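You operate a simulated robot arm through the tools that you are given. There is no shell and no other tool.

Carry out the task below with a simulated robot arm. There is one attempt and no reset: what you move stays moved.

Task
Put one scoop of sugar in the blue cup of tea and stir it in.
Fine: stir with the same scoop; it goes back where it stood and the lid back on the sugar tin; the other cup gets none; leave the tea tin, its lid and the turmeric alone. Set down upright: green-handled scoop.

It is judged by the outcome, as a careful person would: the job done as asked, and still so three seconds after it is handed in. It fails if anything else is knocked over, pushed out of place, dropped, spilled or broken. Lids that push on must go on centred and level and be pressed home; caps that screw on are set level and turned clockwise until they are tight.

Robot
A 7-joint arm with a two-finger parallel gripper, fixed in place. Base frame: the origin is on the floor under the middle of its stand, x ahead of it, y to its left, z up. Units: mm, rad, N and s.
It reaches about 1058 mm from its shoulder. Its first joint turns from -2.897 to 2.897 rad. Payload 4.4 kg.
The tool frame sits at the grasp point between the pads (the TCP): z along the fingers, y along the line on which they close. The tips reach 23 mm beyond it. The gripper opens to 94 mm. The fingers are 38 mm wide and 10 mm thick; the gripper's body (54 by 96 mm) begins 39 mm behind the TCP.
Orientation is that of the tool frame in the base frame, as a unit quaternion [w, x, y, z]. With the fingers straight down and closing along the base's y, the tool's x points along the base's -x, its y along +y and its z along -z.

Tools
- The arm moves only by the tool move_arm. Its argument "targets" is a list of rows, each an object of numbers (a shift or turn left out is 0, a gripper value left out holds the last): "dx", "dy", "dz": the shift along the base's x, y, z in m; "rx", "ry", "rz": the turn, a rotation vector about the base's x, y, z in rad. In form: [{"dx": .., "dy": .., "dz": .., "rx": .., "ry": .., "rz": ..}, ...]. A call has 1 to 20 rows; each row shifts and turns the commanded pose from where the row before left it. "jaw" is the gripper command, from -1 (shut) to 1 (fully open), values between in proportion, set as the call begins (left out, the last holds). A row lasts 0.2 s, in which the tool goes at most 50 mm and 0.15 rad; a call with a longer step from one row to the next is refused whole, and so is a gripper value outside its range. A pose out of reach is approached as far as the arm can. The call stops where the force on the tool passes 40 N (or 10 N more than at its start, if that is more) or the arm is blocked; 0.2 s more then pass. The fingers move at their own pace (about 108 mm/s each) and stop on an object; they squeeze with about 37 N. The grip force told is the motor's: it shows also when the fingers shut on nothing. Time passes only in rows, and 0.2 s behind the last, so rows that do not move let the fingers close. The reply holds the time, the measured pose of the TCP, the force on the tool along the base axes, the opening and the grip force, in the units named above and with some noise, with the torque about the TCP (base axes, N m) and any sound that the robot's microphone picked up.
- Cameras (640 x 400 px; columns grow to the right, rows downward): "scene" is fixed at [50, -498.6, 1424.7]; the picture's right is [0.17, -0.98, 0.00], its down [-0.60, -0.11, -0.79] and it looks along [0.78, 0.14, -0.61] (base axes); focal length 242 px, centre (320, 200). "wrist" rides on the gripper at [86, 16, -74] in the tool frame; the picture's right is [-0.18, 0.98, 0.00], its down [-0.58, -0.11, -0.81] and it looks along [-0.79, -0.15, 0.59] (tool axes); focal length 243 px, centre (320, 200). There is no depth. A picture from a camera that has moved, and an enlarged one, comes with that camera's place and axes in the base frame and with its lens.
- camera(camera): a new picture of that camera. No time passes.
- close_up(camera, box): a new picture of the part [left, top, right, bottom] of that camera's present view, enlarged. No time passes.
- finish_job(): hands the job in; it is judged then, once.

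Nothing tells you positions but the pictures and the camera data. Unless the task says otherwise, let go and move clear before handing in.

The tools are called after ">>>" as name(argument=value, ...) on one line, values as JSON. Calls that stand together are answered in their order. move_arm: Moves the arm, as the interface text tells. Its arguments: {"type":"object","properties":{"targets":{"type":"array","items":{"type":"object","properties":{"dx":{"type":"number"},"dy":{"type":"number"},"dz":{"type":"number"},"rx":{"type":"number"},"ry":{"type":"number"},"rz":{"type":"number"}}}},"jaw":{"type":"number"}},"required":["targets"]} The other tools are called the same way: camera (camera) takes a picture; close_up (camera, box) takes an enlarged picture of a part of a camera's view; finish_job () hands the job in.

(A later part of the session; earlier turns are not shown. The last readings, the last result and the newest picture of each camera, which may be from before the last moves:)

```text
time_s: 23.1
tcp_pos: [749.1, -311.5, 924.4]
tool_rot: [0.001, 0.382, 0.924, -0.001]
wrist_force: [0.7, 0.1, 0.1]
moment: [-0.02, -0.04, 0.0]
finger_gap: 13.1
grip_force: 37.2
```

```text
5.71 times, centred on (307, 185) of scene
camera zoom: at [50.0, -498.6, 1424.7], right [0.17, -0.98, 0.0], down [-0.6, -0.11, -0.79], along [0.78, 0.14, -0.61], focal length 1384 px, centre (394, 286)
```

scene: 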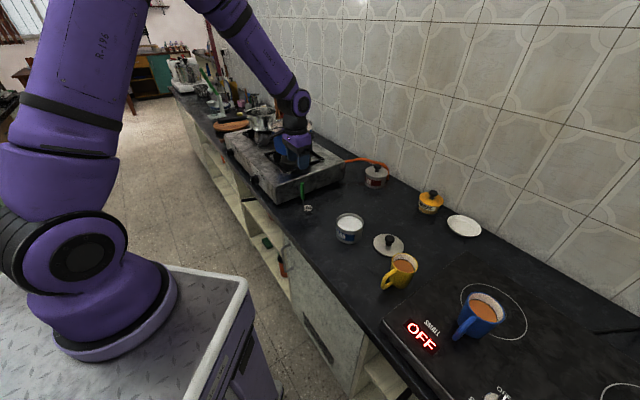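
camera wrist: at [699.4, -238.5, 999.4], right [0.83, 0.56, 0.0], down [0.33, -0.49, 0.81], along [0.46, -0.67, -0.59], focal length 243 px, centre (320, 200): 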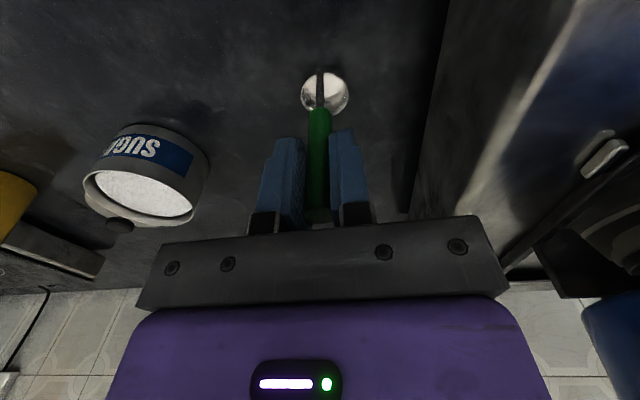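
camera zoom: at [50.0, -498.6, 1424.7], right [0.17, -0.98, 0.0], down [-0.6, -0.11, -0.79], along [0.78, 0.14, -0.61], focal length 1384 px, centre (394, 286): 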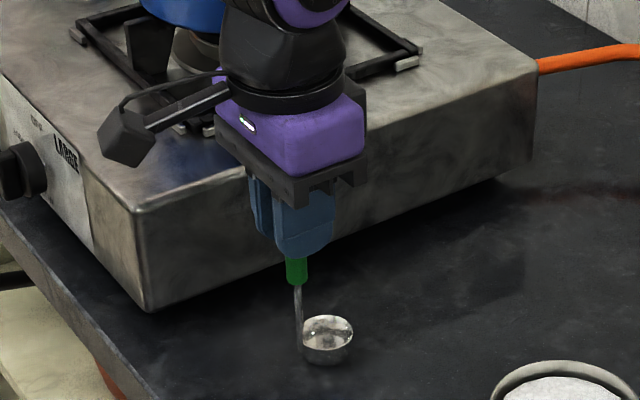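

The scoop is gripped (gap 13.1 mm) at TCP (748.9, -310.8, 924.9), yaw -45°, which is the pose to return to. I'll lift it and check it hangs straight.

>>> move_arm(targets=[{"dz": 0.01}, {"dz": 0.025}, {"dz": 0.035}, {"dz": 0.04}, {}])

>>> camera(camera="wrist")

>>> close_up(camera="scene", box=[265, 130, 329, 210])

```text
time_s: 24.3
tcp_pos: [751.5, -313.0, 1033.9]
tool_rot: [0.0, 0.383, 0.924, -0.002]
wrist_force: [0.0, 0.4, 1.0]
moment: [-0.01, -0.04, -0.01]
finger_gap: 13.0
grip_force: 36.9
```

```text
taken
camera wrist: at [701.8, -240.3, 1109.2], right [0.83, 0.56, 0.0], down [0.34, -0.49, 0.81], along [0.45, -0.67, -0.59], focal length 243 px, centre (320, 200)
```

wrist: 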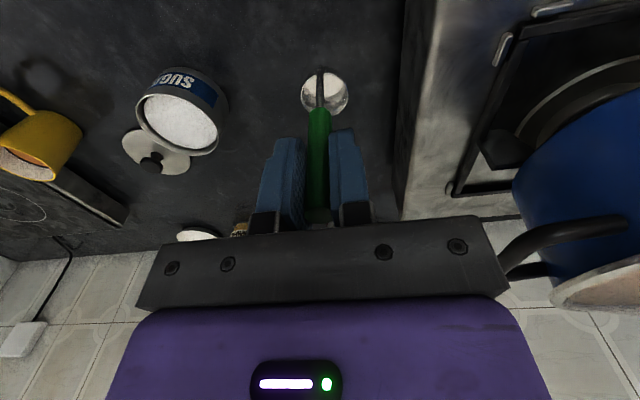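

```text
5.00 times, centred on (297, 170) of scene
camera zoom: at [50.0, -498.6, 1424.7], right [0.17, -0.98, 0.0], down [-0.6, -0.11, -0.79], along [0.78, 0.14, -0.61], focal length 1211 px, centre (435, 350)
```

zoom: 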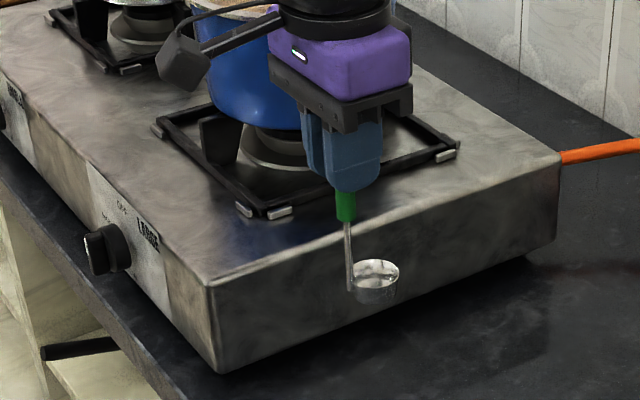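

The scoop came up straight. I'll carry it over the sugar tin so the bowl is above the tin's centre.

>>> move_arm(targets=[{"dx": -0.018, "dy": -0.028}, {"dx": -0.018, "dy": -0.028}, {"dx": -0.018, "dy": -0.028}, {"dx": -0.018, "dy": -0.028}, {"dx": -0.018, "dy": -0.028}, {"dx": -0.0185, "dy": -0.0285}, {}])

>>> camera(camera="wrist")

>>> close_up(camera="scene", box=[310, 180, 390, 250])

```text
time_s: 25.9
tcp_pos: [641.3, -483.9, 1031.9]
tool_rot: [0.0, 0.384, 0.923, -0.002]
wrist_force: [-0.3, 0.1, -0.4]
moment: [-0.01, 0.03, 0.02]
finger_gap: 13.1
grip_force: 36.8
```

```text
taken
camera wrist: at [592.4, -410.5, 1106.1], right [0.83, 0.56, 0.0], down [0.33, -0.49, 0.81], along [0.46, -0.67, -0.59], focal length 243 px, centre (320, 200)
```

wrist: 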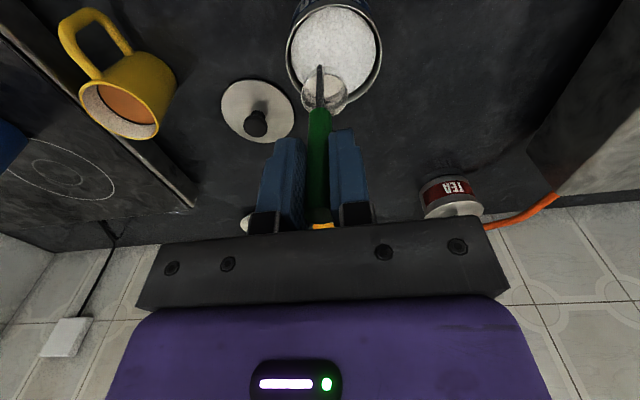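

```text
5.71 times, centred on (350, 215) of scene
camera zoom: at [50.0, -498.6, 1424.7], right [0.17, -0.98, 0.0], down [-0.6, -0.11, -0.79], along [0.78, 0.14, -0.61], focal length 1384 px, centre (149, 114)
```

zoom: 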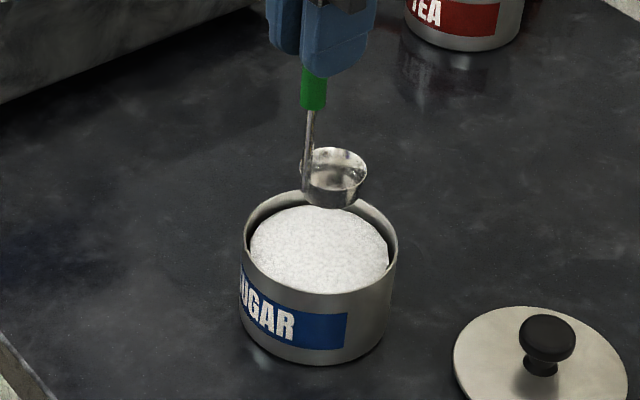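

>>> close_up(camera="wrist", box=[270, 0, 400, 120])

>>> close_up(camera="wrist", box=[190, 60, 310, 160])

```text
3.33 times, centred on (335, 60) of wrist
camera zoom: at [592.4, -410.5, 1106.1], right [0.83, 0.56, 0.0], down [0.33, -0.49, 0.81], along [0.46, -0.67, -0.59], focal length 809 px, centre (270, 667)
```

zoom: 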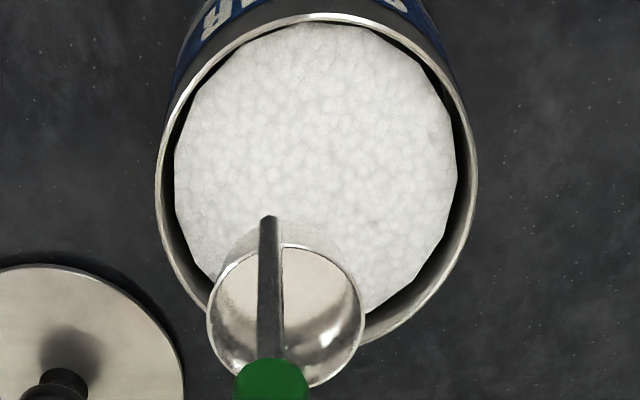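

```text
4.00 times, centred on (250, 110) of wrist
camera zoom: at [592.4, -410.5, 1106.1], right [0.83, 0.56, 0.0], down [0.33, -0.49, 0.81], along [0.46, -0.67, -0.59], focal length 970 px, centre (600, 560)
```

zoom: 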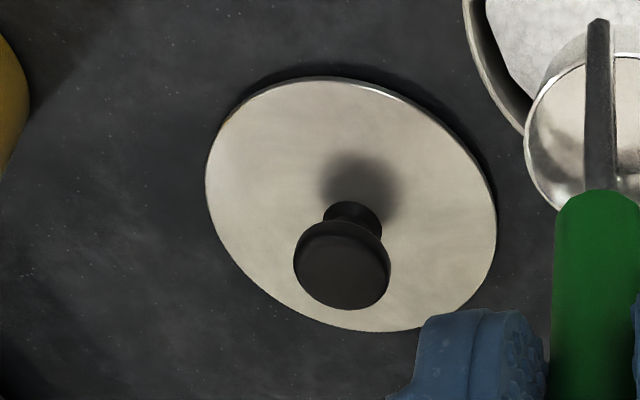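

The rim centre is near (665, -494.5, 862) and the sugar surface is about 11 mm lower. I'll centre the bowl over it and lower gently to feel whether it goes into the sugar.

>>> move_arm(targets=[{"dx": 0.009, "dy": 0.0015}, {"dz": -0.02}, {"dz": -0.02}, {"dz": -0.005}, {}])

>>> close_up(camera="scene", box=[320, 190, 380, 250])

>>> close_up(camera="wrist", box=[250, 0, 400, 140])

```text
time_s: 27.1
tcp_pos: [649.2, -479.6, 988.2]
tool_rot: [0.001, 0.382, 0.924, -0.002]
wrist_force: [-0.7, -1.5, -1.3]
moment: [-0.01, 0.0, -0.04]
finger_gap: 13.1
grip_force: 36.9
```

```text
6.67 times, centred on (350, 220) of scene
camera zoom: at [50.0, -498.6, 1424.7], right [0.17, -0.98, 0.0], down [-0.6, -0.11, -0.79], along [0.78, 0.14, -0.61], focal length 1615 px, centre (120, 67)
```

zoom: 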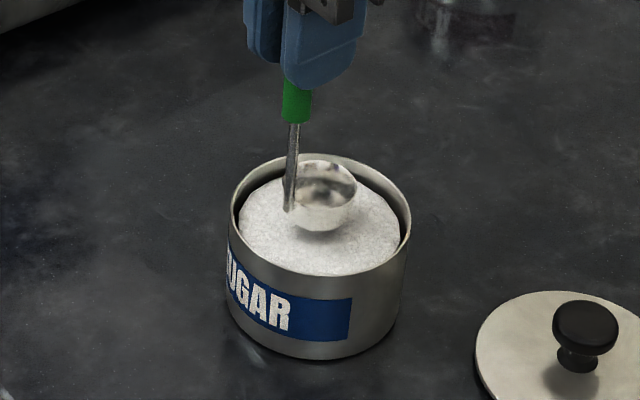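

```text
2.86 times, centred on (325, 70) of wrist
camera zoom: at [600.4, -405.7, 1062.8], right [0.83, 0.56, 0.0], down [0.33, -0.49, 0.81], along [0.46, -0.67, -0.59], focal length 693 px, centre (306, 571)
```

zoom: 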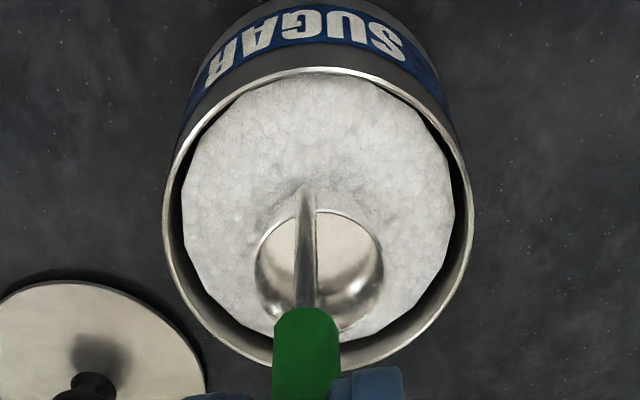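

>>> move_arm(targets=[{"dx": -0.002, "dz": -0.006}, {"dz": -0.006}, {"dz": -0.004}, {"dz": -0.004}, {}])

>>> close_up(camera="scene", box=[320, 190, 380, 250])

>>> close_up(camera="wrist", box=[250, 0, 400, 140])

```text
time_s: 28.3
tcp_pos: [647.7, -480.2, 969.3]
tool_rot: [0.0, 0.383, 0.924, -0.002]
wrist_force: [0.9, 0.1, -0.7]
moment: [0.03, 0.02, 0.01]
finger_gap: 13.2
grip_force: 37.1
```

```text
6.67 times, centred on (350, 220) of scene
camera zoom: at [50.0, -498.6, 1424.7], right [0.17, -0.98, 0.0], down [-0.6, -0.11, -0.79], along [0.78, 0.14, -0.61], focal length 1615 px, centre (120, 67)
```

zoom: 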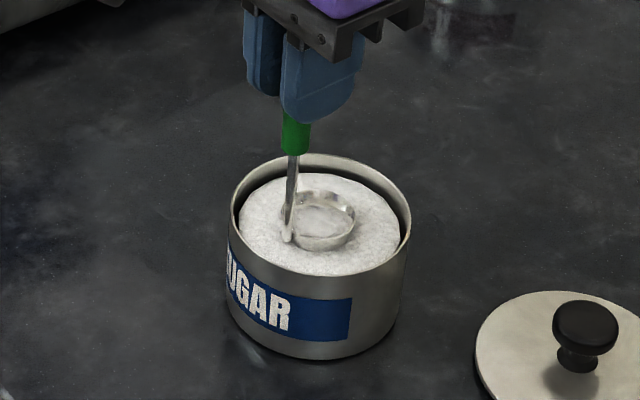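

```text
2.86 times, centred on (325, 70) of wrist
camera zoom: at [598.8, -406.7, 1044.2], right [0.83, 0.56, 0.0], down [0.33, -0.49, 0.81], along [0.46, -0.67, -0.59], focal length 693 px, centre (306, 571)
```

zoom: 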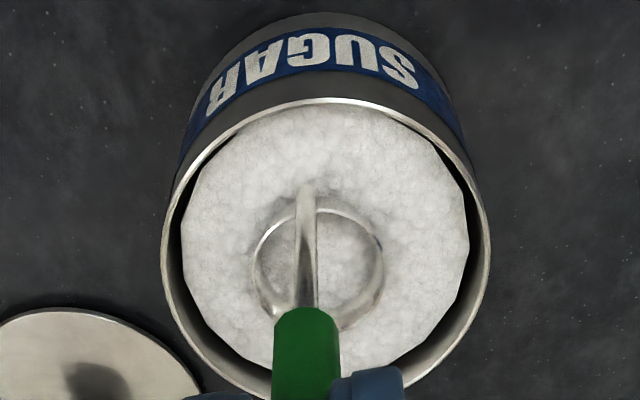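

The bowl goes into the sugar with no resistance. I'll lower until the rim is under, sweep a little, and lift level.

>>> move_arm(targets=[{"dz": -0.005}, {"dz": -0.005}, {"dz": -0.005}, {"dx": 0.004, "dy": 0.004}, {"dx": -0.004, "dy": -0.004}, {}, {}])

>>> close_up(camera="scene", box=[320, 190, 380, 250])

>>> close_up(camera="wrist", box=[250, 0, 400, 140])

```text
time_s: 29.9
tcp_pos: [648.4, -479.7, 953.3]
tool_rot: [0.001, 0.382, 0.924, -0.002]
wrist_force: [0.2, -0.1, -0.7]
moment: [-0.01, 0.0, 0.01]
finger_gap: 13.0
grip_force: 37.6
```

```text
6.67 times, centred on (350, 220) of scene
camera zoom: at [50.0, -498.6, 1424.7], right [0.17, -0.98, 0.0], down [-0.6, -0.11, -0.79], along [0.78, 0.14, -0.61], focal length 1615 px, centre (120, 67)
```

zoom: 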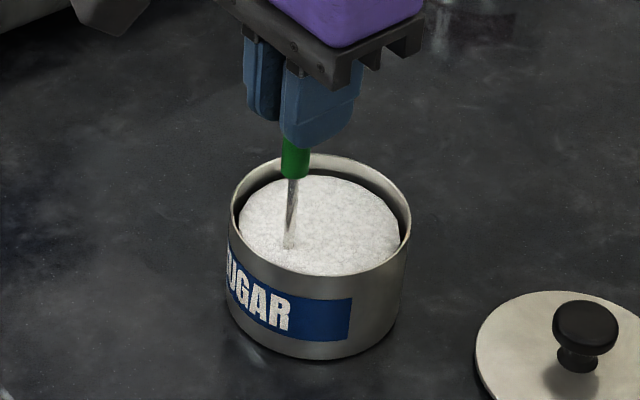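

```text
2.86 times, centred on (325, 70) of wrist
camera zoom: at [598.8, -407.5, 1029.2], right [0.83, 0.56, 0.0], down [0.33, -0.49, 0.81], along [0.46, -0.67, -0.59], focal length 693 px, centre (306, 571)
```

zoom: 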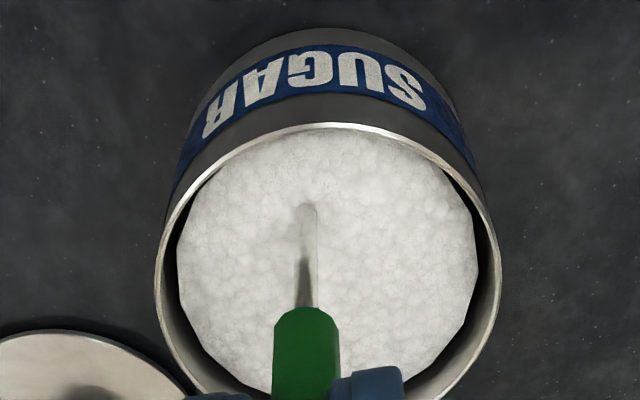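

The bowl is under the surface. I'll lift it level and slowly, then check the load.

>>> move_arm(targets=[{"dz": 0.008}, {"dz": 0.008}, {"dz": 0.01}, {"dz": 0.012}, {"dz": 0.015}, {"dz": 0.02}, {"dz": 0.01}, {}])

>>> close_up(camera="scene", box=[320, 180, 380, 250])

>>> close_up(camera="wrist", box=[250, 0, 400, 140])

```text
time_s: 31.7
tcp_pos: [646.7, -478.0, 1038.1]
tool_rot: [-0.001, 0.383, 0.924, -0.002]
wrist_force: [0.3, 0.4, -1.3]
moment: [0.01, 0.01, 0.02]
finger_gap: 13.2
grip_force: 37.0
```

```text
5.71 times, centred on (350, 215) of scene
camera zoom: at [50.0, -498.6, 1424.7], right [0.17, -0.98, 0.0], down [-0.6, -0.11, -0.79], along [0.78, 0.14, -0.61], focal length 1384 px, centre (149, 114)
```

zoom: 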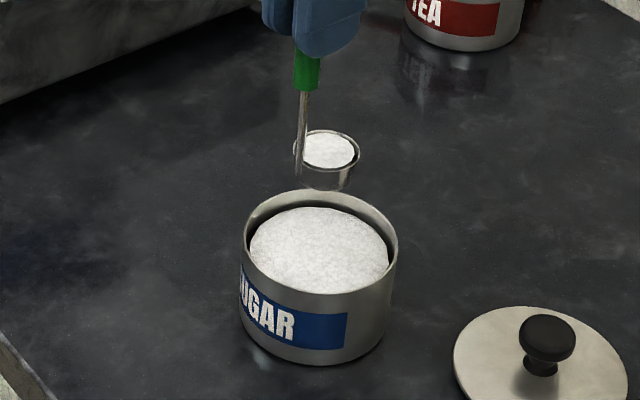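

```text
2.86 times, centred on (325, 70) of wrist
camera zoom: at [598.8, -405.8, 1113.5], right [0.83, 0.56, 0.0], down [0.34, -0.49, 0.81], along [0.45, -0.67, -0.59], focal length 693 px, centre (306, 571)
```

zoom: 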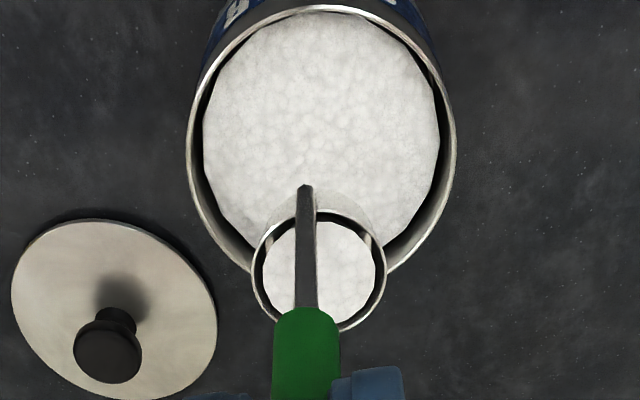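

The scoop is full and level. I'll raise it and carry it around the front of the yellow cup towards the blue one.

>>> move_arm(targets=[{"dz": 0.02}, {"dz": 0.025}, {"dx": -0.0293, "dy": -0.0044}, {"dx": -0.0293, "dy": -0.0044}, {"dx": -0.0293, "dy": -0.0044}, {"dx": -0.0293, "dy": -0.0044}, {"dx": -0.0293, "dy": -0.0044}, {"dx": -0.0217, "dy": -0.0233}, {"dx": -0.0217, "dy": -0.0233}, {"dx": -0.0217, "dy": -0.0233}, {"dx": -0.0217, "dy": -0.0233}, {"dx": -0.0217, "dy": -0.0233}, {"dx": -0.0217, "dy": -0.0233}, {}])

>>> camera(camera="wrist")

>>> camera(camera="scene")

```text
time_s: 34.7
tcp_pos: [370.1, -641.2, 1084.4]
tool_rot: [0.0, 0.382, 0.924, -0.002]
wrist_force: [0.5, 0.5, -1.1]
moment: [0.03, -0.01, 0.01]
finger_gap: 12.9
grip_force: 36.5
```

```text
taken
camera wrist: at [320.3, -568.2, 1158.6], right [0.83, 0.56, 0.0], down [0.33, -0.49, 0.81], along [0.46, -0.67, -0.59], focal length 243 px, centre (320, 200)
```

wrist: 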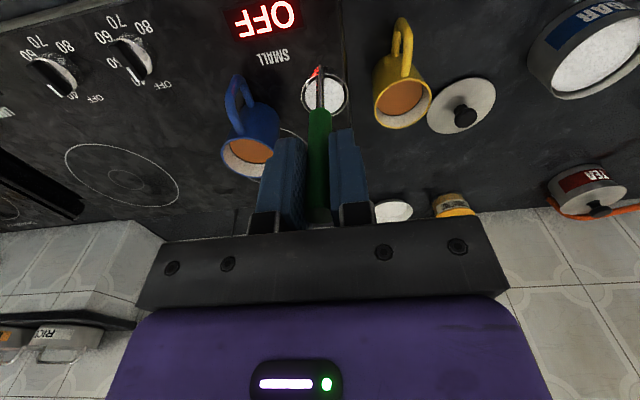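

```text
taken
```

scene: 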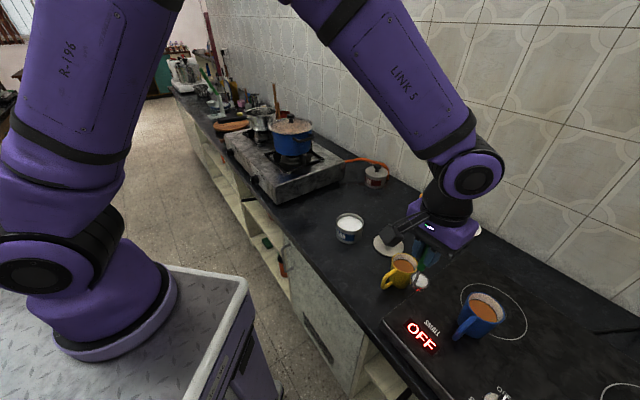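

>>> close_up(camera="wrist", box=[200, 60, 330, 190])

>>> close_up(camera="scene", box=[445, 280, 515, 350])

```text
3.08 times, centred on (265, 125) of wrist
camera zoom: at [320.3, -568.2, 1158.6], right [0.83, 0.56, 0.0], down [0.33, -0.49, 0.81], along [0.46, -0.67, -0.59], focal length 746 px, centre (489, 431)
```

zoom: 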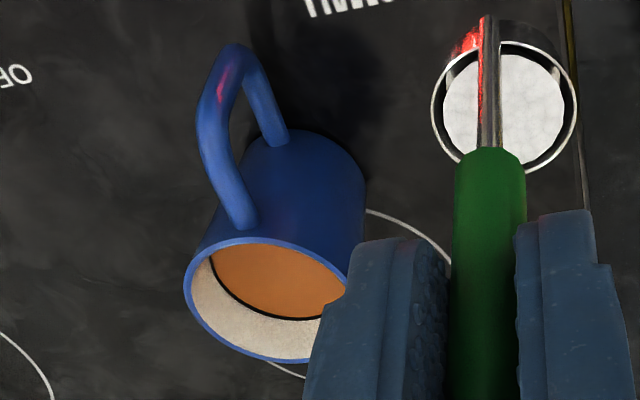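

```text
5.71 times, centred on (480, 315) of scene
camera zoom: at [50.0, -498.6, 1424.7], right [0.17, -0.98, 0.0], down [-0.6, -0.11, -0.79], along [0.78, 0.14, -0.61], focal length 1384 px, centre (-594, -457)
```

zoom: 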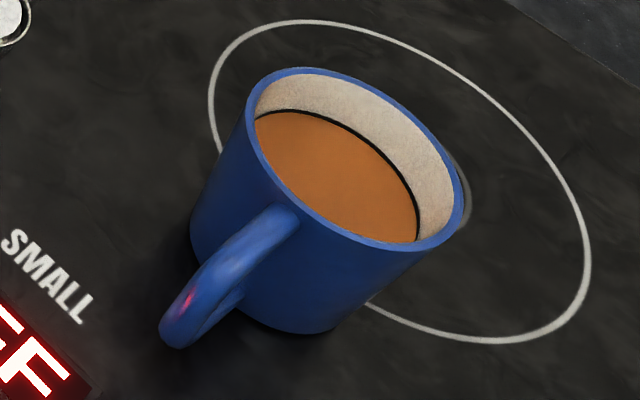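

The blue cup's rim centre triangulates to about (370, -796, 936), about 36 mm in outer radius, with its handle towards the robot. I'll yaw to -90° and bring the level bowl above the cup, then check alignment.

>>> move_arm(targets=[{"dz": 0.01, "rz": -0.1}, {"dy": -0.015, "rz": -0.12}, {"dy": -0.02, "rz": -0.12}, {"dy": -0.02, "rz": -0.12}, {"dy": -0.02, "rz": -0.12}, {"dy": -0.02, "rz": -0.12}, {"dy": -0.02, "rz": -0.085}, {"dy": -0.01}, {}])

>>> camera(camera="wrist")

>>> close_up(camera="scene", box=[430, 240, 530, 350])

>>> camera(camera="scene")

```text
time_s: 36.7
tcp_pos: [371.4, -767.0, 1092.5]
tool_rot: [-0.001, 0.707, 0.707, -0.002]
wrist_force: [0.6, 0.9, -0.3]
moment: [0.01, 0.0, 0.01]
finger_gap: 13.1
grip_force: 37.2
```

```text
taken
camera wrist: at [388.0, -679.5, 1167.7], right [0.98, -0.18, 0.0], down [-0.11, -0.58, 0.81], along [-0.15, -0.79, -0.59], focal length 243 px, centre (320, 200)
```

wrist: 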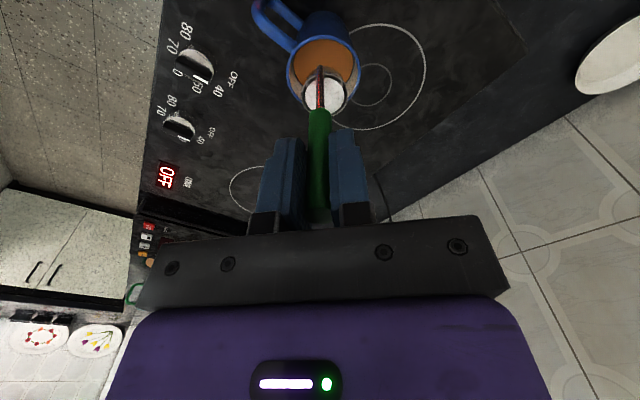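

```text
3.64 times, centred on (480, 295) of scene
camera zoom: at [50.0, -498.6, 1424.7], right [0.17, -0.98, 0.0], down [-0.6, -0.11, -0.79], along [0.78, 0.14, -0.61], focal length 881 px, centre (-262, -146)
```

zoom: 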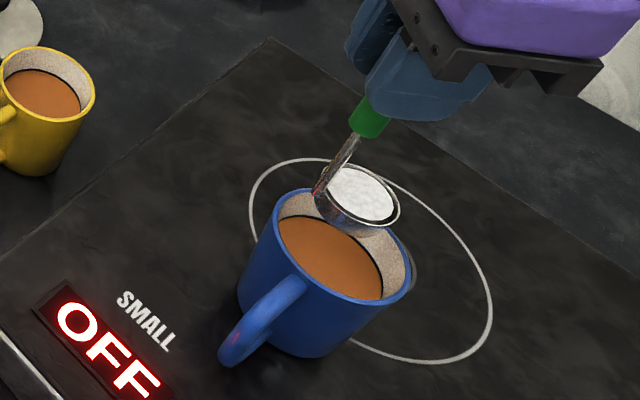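

```text
taken
```

scene: 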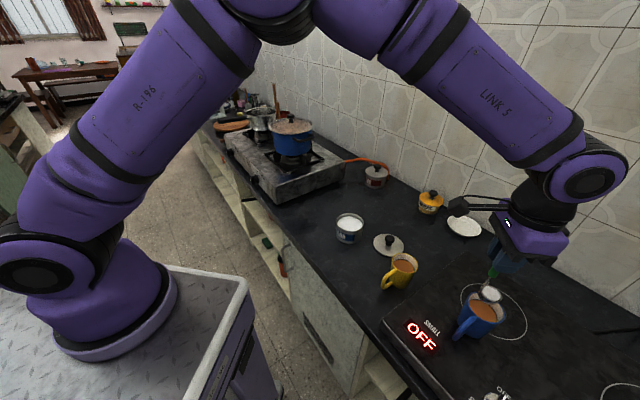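

>>> close_up(camera="wrist", box=[250, 0, 390, 130])

>>> close_up(camera="scene", box=[450, 270, 520, 340])

```text
3.08 times, centred on (320, 65) of wrist
camera zoom: at [388.0, -679.5, 1167.7], right [0.98, -0.18, 0.0], down [-0.11, -0.58, 0.81], along [-0.15, -0.79, -0.59], focal length 746 px, centre (320, 615)
```

zoom: 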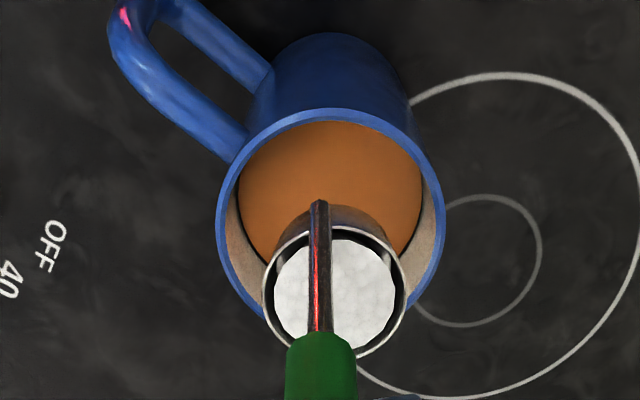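

```text
5.71 times, centred on (485, 305) of scene
camera zoom: at [50.0, -498.6, 1424.7], right [0.17, -0.98, 0.0], down [-0.6, -0.11, -0.79], along [0.78, 0.14, -0.61], focal length 1384 px, centre (-623, -400)
```

zoom: 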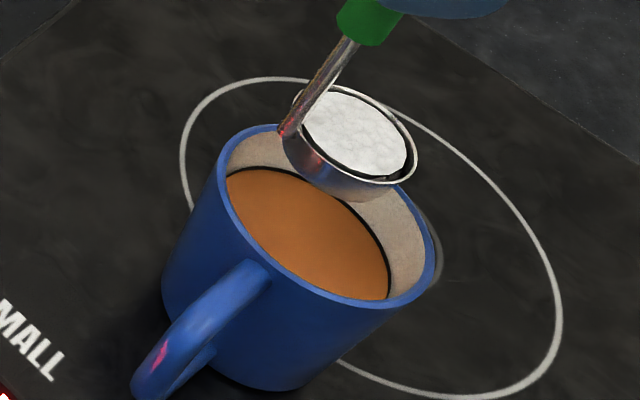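

The cup centre refines to (368.5, -795) and the bowl is at (371.5, -785). I'll centre the bowl slightly to the +x side and lower a little before tilting.

>>> move_arm(targets=[{"dx": 0.005, "dy": -0.0096}, {"dz": -0.0105}, {}])

>>> close_up(camera="wrist", box=[250, 0, 390, 130])

>>> close_up(camera="scene", box=[450, 270, 520, 340])

```text
time_s: 37.5
tcp_pos: [376.0, -774.8, 1081.9]
tool_rot: [-0.001, 0.707, 0.707, -0.002]
wrist_force: [0.0, -0.2, -0.4]
moment: [-0.01, 0.02, -0.01]
finger_gap: 13.1
grip_force: 37.3
```

```text
3.08 times, centred on (320, 65) of wrist
camera zoom: at [393.2, -688.3, 1156.6], right [0.98, -0.18, 0.0], down [-0.11, -0.58, 0.81], along [-0.15, -0.79, -0.59], focal length 746 px, centre (320, 615)
```

zoom: 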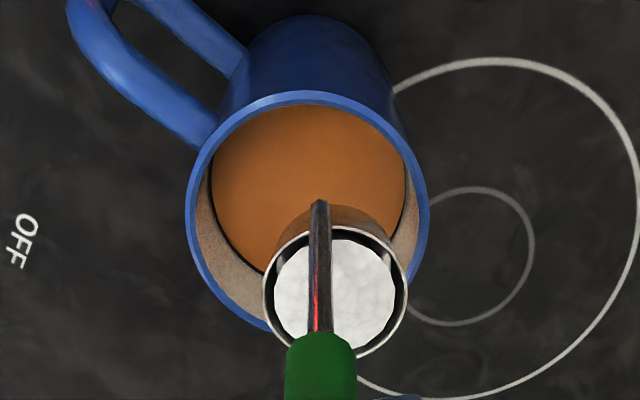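

```text
5.71 times, centred on (485, 305) of scene
camera zoom: at [50.0, -498.6, 1424.7], right [0.17, -0.98, 0.0], down [-0.6, -0.11, -0.79], along [0.78, 0.14, -0.61], focal length 1384 px, centre (-623, -400)
```

zoom: 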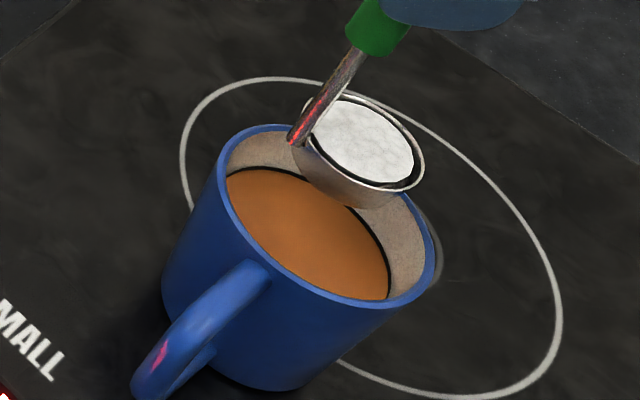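

The bowl sits about 20 mm above the rim and over the cup. I'll start tilting it towards -x, pivoting about the bowl.

>>> move_arm(targets=[{"dx": -0.01491, "dz": -0.00097, "ry": -0.13}, {"dx": -0.01466, "dz": -0.00289, "ry": -0.13}, {"dx": -0.01416, "dz": -0.00477, "ry": -0.13}, {}])

>>> close_up(camera="scene", box=[440, 260, 520, 340])

>>> camera(camera="wrist")

```text
time_s: 38.5
tcp_pos: [332.9, -775.2, 1073.7]
tool_rot: [0.137, 0.694, 0.694, 0.136]
wrist_force: [0.5, 0.0, -1.9]
moment: [0.01, 0.02, -0.01]
finger_gap: 13.2
grip_force: 37.1
```

```text
5.00 times, centred on (480, 300) of scene
camera zoom: at [50.0, -498.6, 1424.7], right [0.17, -0.98, 0.0], down [-0.6, -0.11, -0.79], along [0.78, 0.14, -0.61], focal length 1211 px, centre (-480, -300)
```

zoom: 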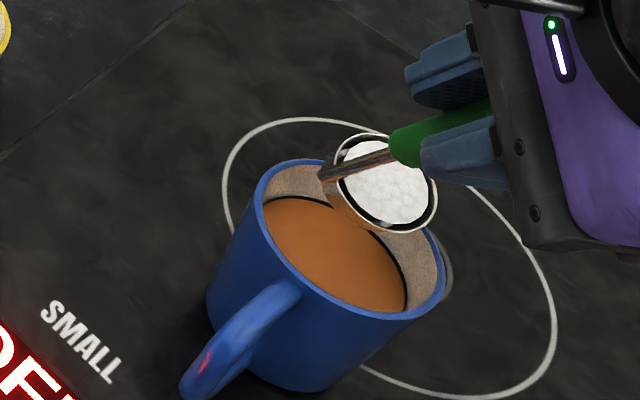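

```text
taken
camera wrist: at [319.4, -688.6, 1149.0], right [0.91, -0.18, 0.37], down [-0.41, -0.58, 0.71], along [0.09, -0.79, -0.6], focal length 243 px, centre (320, 200)
```

wrist: 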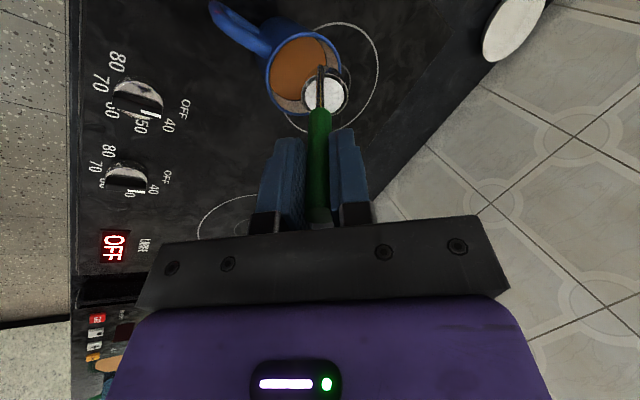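

>>> move_arm(targets=[{"dx": -0.01342, "dz": -0.00657, "ry": -0.13}, {"dx": -0.01246, "dz": -0.00825, "ry": -0.13}, {"dx": -0.01128, "dz": -0.00979, "ry": -0.13}, {}])

>>> close_up(camera="scene", box=[440, 260, 520, 340])

>>> camera(camera="wrist")

>>> camera(camera="scene")

```text
time_s: 39.5
tcp_pos: [294.0, -775.3, 1051.2]
tool_rot: [0.269, 0.654, 0.655, 0.267]
wrist_force: [-0.3, -1.0, -0.9]
moment: [0.02, 0.06, 0.0]
finger_gap: 12.9
grip_force: 37.3
```

```text
5.00 times, centred on (480, 300) of scene
camera zoom: at [50.0, -498.6, 1424.7], right [0.17, -0.98, 0.0], down [-0.6, -0.11, -0.79], along [0.78, 0.14, -0.61], focal length 1211 px, centre (-480, -300)
```

zoom: 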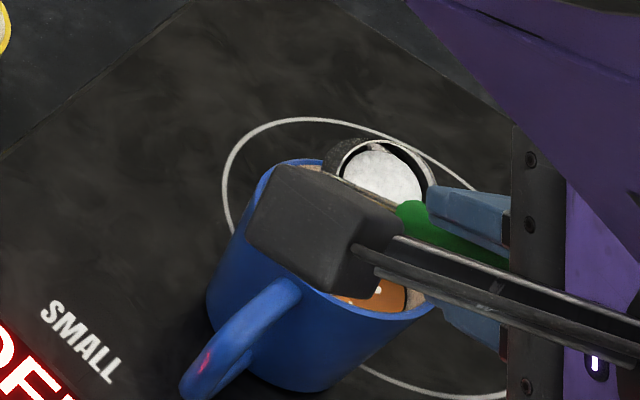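

```text
taken
camera wrist: at [254.1, -688.4, 1115.2], right [0.7, -0.18, 0.69], down [-0.64, -0.58, 0.5], along [0.31, -0.79, -0.52], focal length 243 px, centre (320, 200)
```

wrist: 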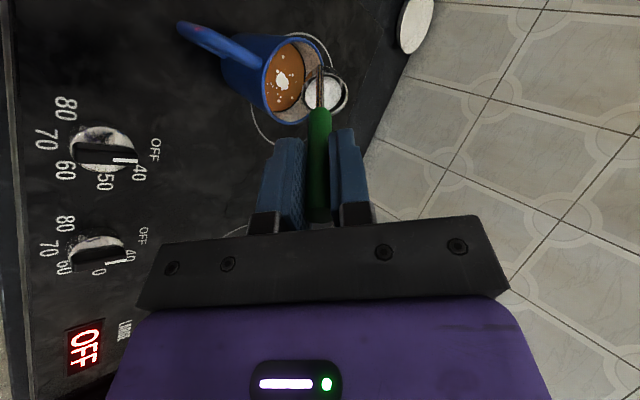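

```text
taken
```

scene: 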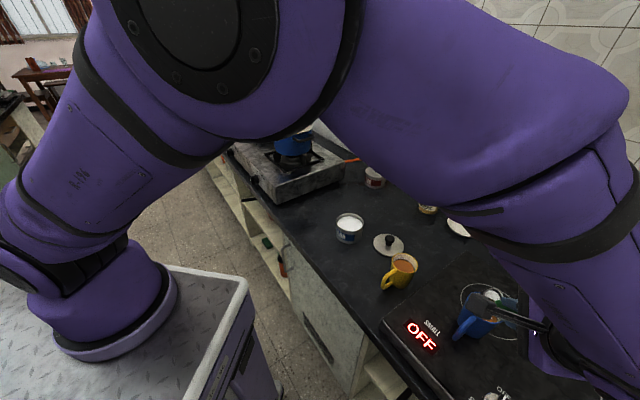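

Sugar is starting to fall into the tea. I'll check closely and keep tilting.

>>> close_up(camera="wrist", box=[230, 20, 370, 140])

```text
3.33 times, centred on (300, 80) of wrist
camera zoom: at [254.1, -688.4, 1115.2], right [0.7, -0.18, 0.69], down [-0.64, -0.58, 0.5], along [0.31, -0.79, -0.52], focal length 809 px, centre (387, 600)
```

zoom: 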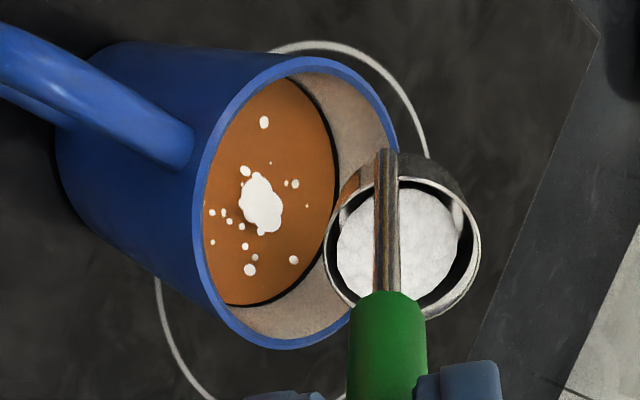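

>>> move_arm(targets=[{"dx": -0.00992, "dz": -0.01117, "ry": -0.13}, {"dx": -0.00838, "dz": -0.01237, "ry": -0.13}, {"dx": -0.00671, "dz": -0.01335, "ry": -0.13}, {}, {}])

>>> camera(camera="wrist")

>>> close_up(camera="wrist", box=[230, 20, 370, 140])

>>> close_up(camera="scene", box=[420, 260, 540, 360])

```text
time_s: 40.7
tcp_pos: [269.5, -774.5, 1010.5]
tool_rot: [0.39, 0.59, 0.59, 0.389]
wrist_force: [-0.7, -0.5, 0.2]
moment: [0.03, 0.07, 0.0]
finger_gap: 12.9
grip_force: 36.8
```

```text
taken
camera wrist: at [208.8, -688.0, 1054.9], right [0.39, -0.18, 0.9], down [-0.79, -0.58, 0.22], along [0.48, -0.79, -0.37], focal length 243 px, centre (320, 200)
```

wrist: 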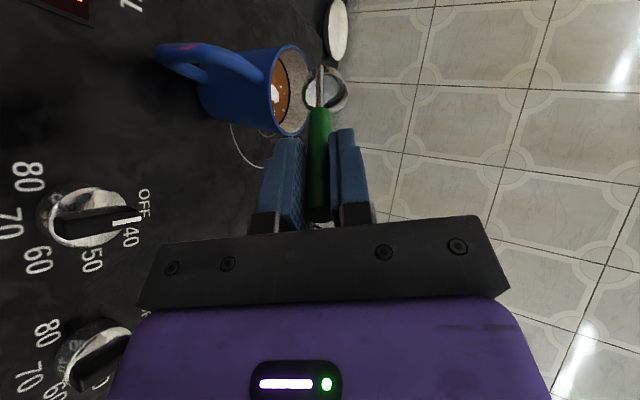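

```text
3.33 times, centred on (300, 80) of wrist
camera zoom: at [208.8, -688.0, 1054.9], right [0.39, -0.18, 0.9], down [-0.79, -0.58, 0.22], along [0.48, -0.79, -0.37], focal length 809 px, centre (387, 600)
```

zoom: 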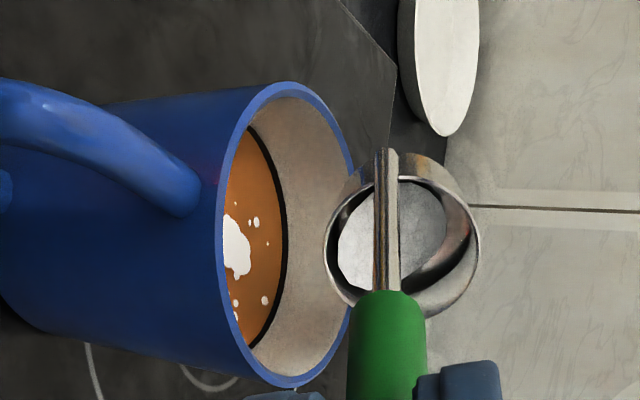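

```text
4.00 times, centred on (480, 310) of scene
camera zoom: at [50.0, -498.6, 1424.7], right [0.17, -0.98, 0.0], down [-0.6, -0.11, -0.79], along [0.78, 0.14, -0.61], focal length 969 px, centre (-320, -240)
```

zoom: 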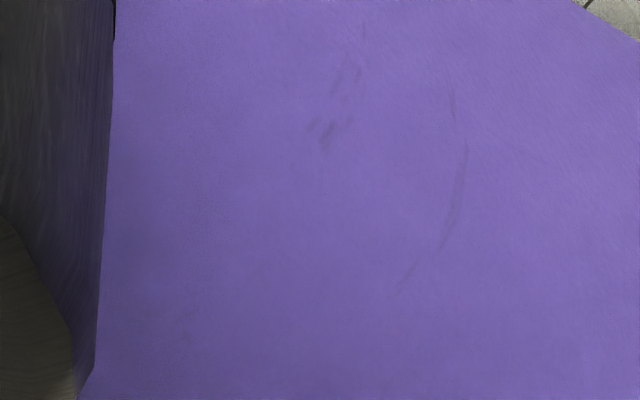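

>>> move_arm(targets=[{"dx": -0.00492, "dz": -0.0141, "ry": -0.13}, {"dx": -0.00305, "dz": -0.01462, "ry": -0.13}, {"dx": -0.00113, "dz": -0.0149, "ry": -0.13}, {}, {}, {}])

>>> camera(camera="wrist")

>>> close_up(camera="wrist", box=[230, 20, 370, 140])

>>> camera(camera="scene")

```text
time_s: 42.1
tcp_pos: [261.7, -774.9, 967.5]
tool_rot: [0.497, 0.504, 0.503, 0.496]
wrist_force: [-0.1, -0.4, -0.4]
moment: [-0.01, 0.05, 0.0]
finger_gap: 13.1
grip_force: 36.8
```

```text
taken
camera wrist: at [187.7, -688.0, 984.8], right [0.01, -0.18, 0.98], down [-0.81, -0.58, -0.1], along [0.59, -0.79, -0.16], focal length 243 px, centre (320, 200)
```

wrist: 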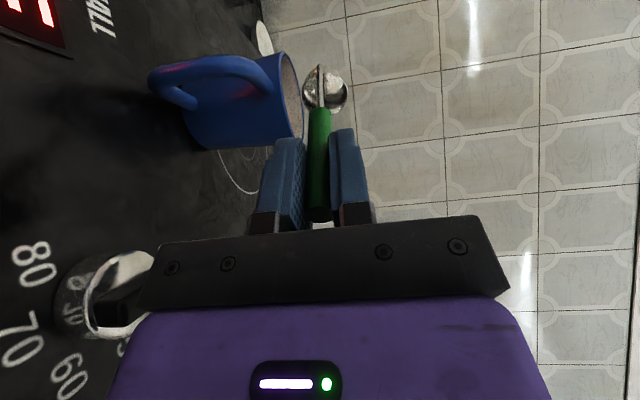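

```text
3.33 times, centred on (300, 80) of wrist
camera zoom: at [187.7, -688.0, 984.8], right [0.01, -0.18, 0.98], down [-0.81, -0.58, -0.1], along [0.59, -0.79, -0.16], focal length 809 px, centre (387, 600)
```

zoom: 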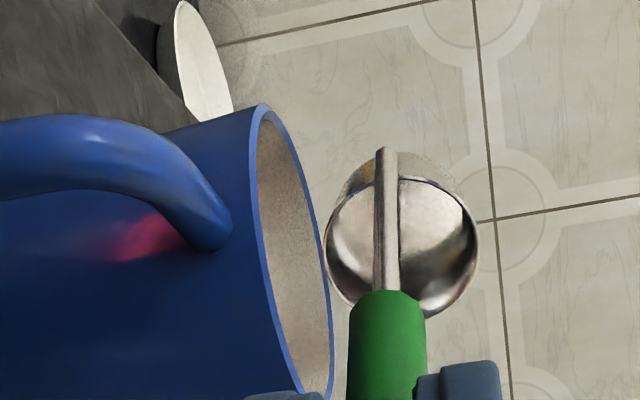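

```text
taken
```

scene: 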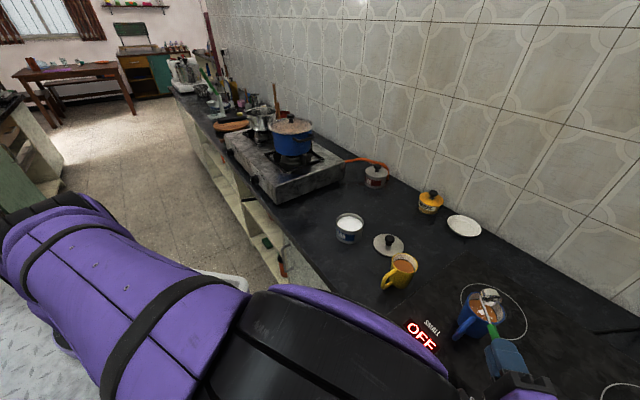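

The bowl looks empty, so I'll check the cup from the scene camera.

>>> close_up(camera="scene", box=[440, 270, 530, 350])

```text
5.00 times, centred on (485, 310) of scene
camera zoom: at [50.0, -498.6, 1424.7], right [0.17, -0.98, 0.0], down [-0.6, -0.11, -0.79], along [0.78, 0.14, -0.61], focal length 1211 px, centre (-505, -350)
```

zoom: 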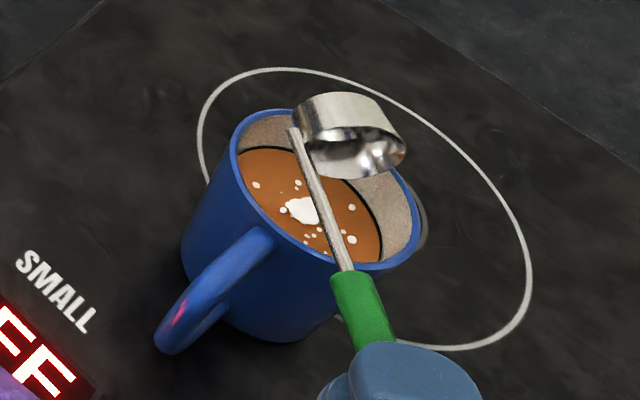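

The sugar is all in the tea and the bowl is empty. I'll bring the scoop back upright along the same arc.

>>> move_arm(targets=[{"dx": 0.00113, "dz": 0.0149, "ry": 0.13}, {"dx": 0.00305, "dz": 0.01462, "ry": 0.13}, {"dx": 0.00492, "dz": 0.0141, "ry": 0.13}, {"dx": 0.00671, "dz": 0.01335, "ry": 0.13}, {"dx": 0.00838, "dz": 0.01237, "ry": 0.13}, {"dx": 0.00992, "dz": 0.01117, "ry": 0.13}, {"dx": 0.01128, "dz": 0.00979, "ry": 0.13}, {"dx": 0.01246, "dz": 0.00825, "ry": 0.13}, {"dx": 0.01342, "dz": 0.00657, "ry": 0.13}, {"dx": 0.01416, "dz": 0.00477, "ry": 0.13}, {"dx": 0.01466, "dz": 0.00289, "ry": 0.13}, {"dx": 0.01491, "dz": 0.00097, "ry": 0.13}, {}, {}])

>>> camera(camera="wrist")

>>> close_up(camera="wrist", box=[250, 0, 390, 130])

>>> close_up(camera="scene", box=[440, 260, 520, 350])

```text
time_s: 45.1
tcp_pos: [376.2, -773.8, 1082.6]
tool_rot: [0.0, 0.707, 0.707, -0.002]
wrist_force: [0.4, -0.2, -0.3]
moment: [0.05, 0.01, 0.0]
finger_gap: 13.2
grip_force: 37.8
```

```text
taken
camera wrist: at [393.1, -687.8, 1157.8], right [0.98, -0.18, 0.0], down [-0.11, -0.58, 0.81], along [-0.15, -0.79, -0.59], focal length 243 px, centre (320, 200)
```

wrist: 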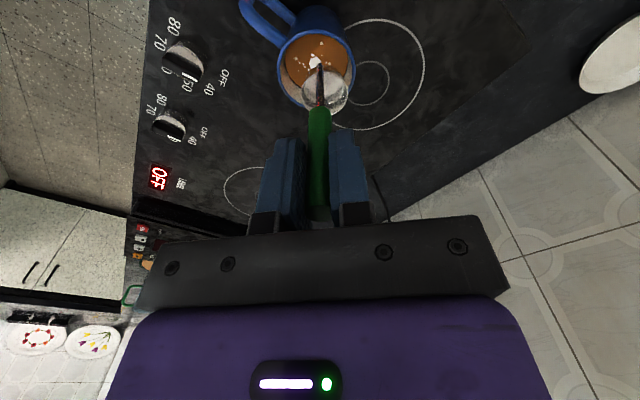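

```text
3.08 times, centred on (320, 65) of wrist
camera zoom: at [393.1, -687.8, 1157.8], right [0.98, -0.18, 0.0], down [-0.11, -0.58, 0.81], along [-0.15, -0.79, -0.59], focal length 746 px, centre (320, 615)
```

zoom: 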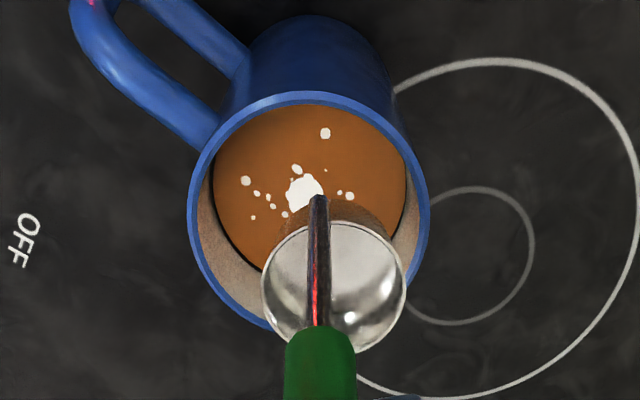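

```text
4.44 times, centred on (480, 305) of scene
camera zoom: at [50.0, -498.6, 1424.7], right [0.17, -0.98, 0.0], down [-0.6, -0.11, -0.79], along [0.78, 0.14, -0.61], focal length 1077 px, centre (-391, -267)
```

zoom: 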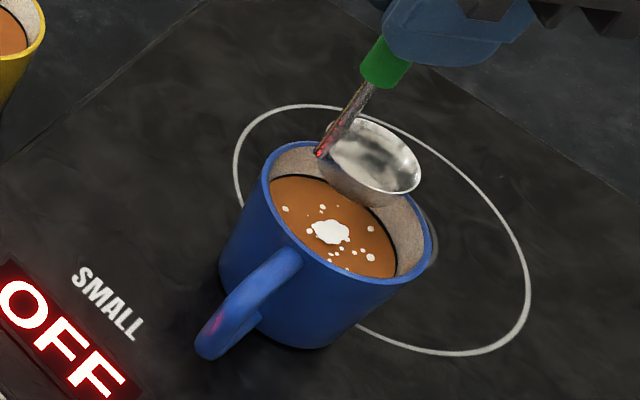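

The scoop is upright again and the sugar is clumped on the tea. I'll centre the bowl and stem in the cup and lower into the tea.

>>> move_arm(targets=[{"dx": -0.0078, "dy": -0.004}, {"dz": -0.01}, {"dz": -0.01}, {"dz": -0.01}, {}])

>>> close_up(camera="wrist", box=[250, 0, 390, 130])

>>> close_up(camera="scene", box=[450, 270, 520, 340])

```text
time_s: 46.3
tcp_pos: [368.1, -779.0, 1052.8]
tool_rot: [-0.001, 0.708, 0.707, -0.002]
wrist_force: [-0.2, 0.8, -0.5]
moment: [-0.01, 0.02, -0.02]
finger_gap: 13.0
grip_force: 37.7
```

```text
3.08 times, centred on (320, 65) of wrist
camera zoom: at [385.0, -692.4, 1128.1], right [0.98, -0.18, 0.0], down [-0.11, -0.58, 0.81], along [-0.15, -0.79, -0.59], focal length 746 px, centre (320, 615)
```

zoom: 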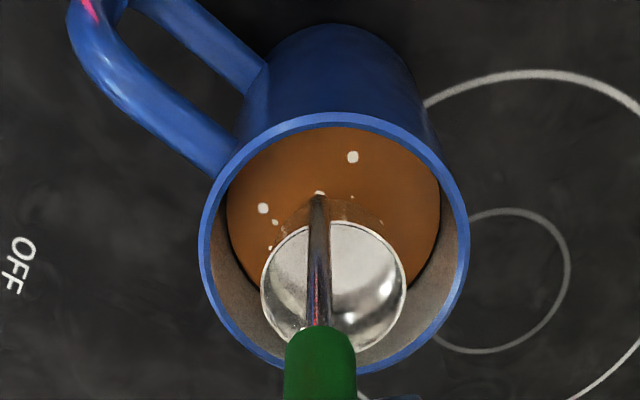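

```text
5.71 times, centred on (485, 305) of scene
camera zoom: at [50.0, -498.6, 1424.7], right [0.17, -0.98, 0.0], down [-0.6, -0.11, -0.79], along [0.78, 0.14, -0.61], focal length 1384 px, centre (-623, -400)
```

zoom: 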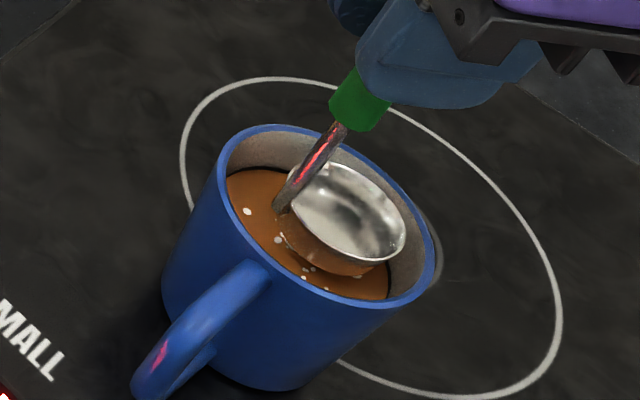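

>>> move_arm(targets=[{"dx": 0.0005, "dy": 0.0015, "dz": -0.008}, {"dz": -0.01}, {"dz": -0.01}, {"dz": -0.01}, {"dz": -0.01}, {"dz": -0.008}, {}])

>>> close_up(camera="wrist", box=[250, 0, 390, 130])

>>> close_up(camera="scene", box=[450, 270, 520, 340])

```text
time_s: 47.9
tcp_pos: [370.4, -779.3, 996.8]
tool_rot: [0.0, 0.707, 0.707, -0.001]
wrist_force: [-0.3, 0.1, 0.3]
moment: [-0.01, 0.03, -0.01]
finger_gap: 13.1
grip_force: 36.7
```

```text
3.08 times, centred on (320, 65) of wrist
camera zoom: at [386.0, -692.3, 1071.8], right [0.98, -0.18, 0.0], down [-0.11, -0.58, 0.81], along [-0.15, -0.79, -0.59], focal length 746 px, centre (320, 615)
```

zoom: 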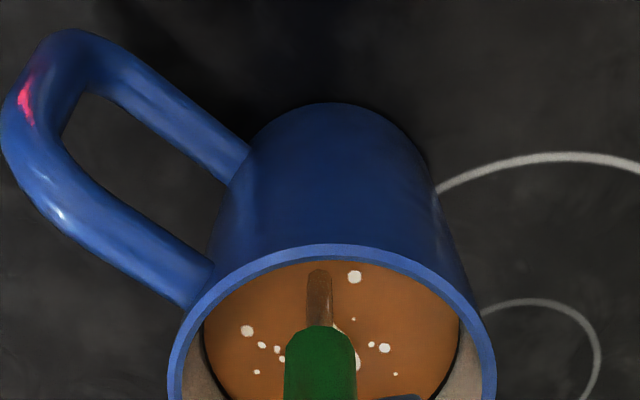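

```text
5.71 times, centred on (485, 305) of scene
camera zoom: at [50.0, -498.6, 1424.7], right [0.17, -0.98, 0.0], down [-0.6, -0.11, -0.79], along [0.78, 0.14, -0.61], focal length 1384 px, centre (-623, -400)
```

zoom: 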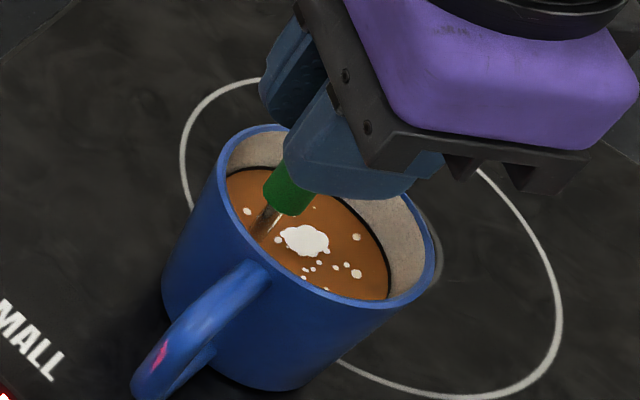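

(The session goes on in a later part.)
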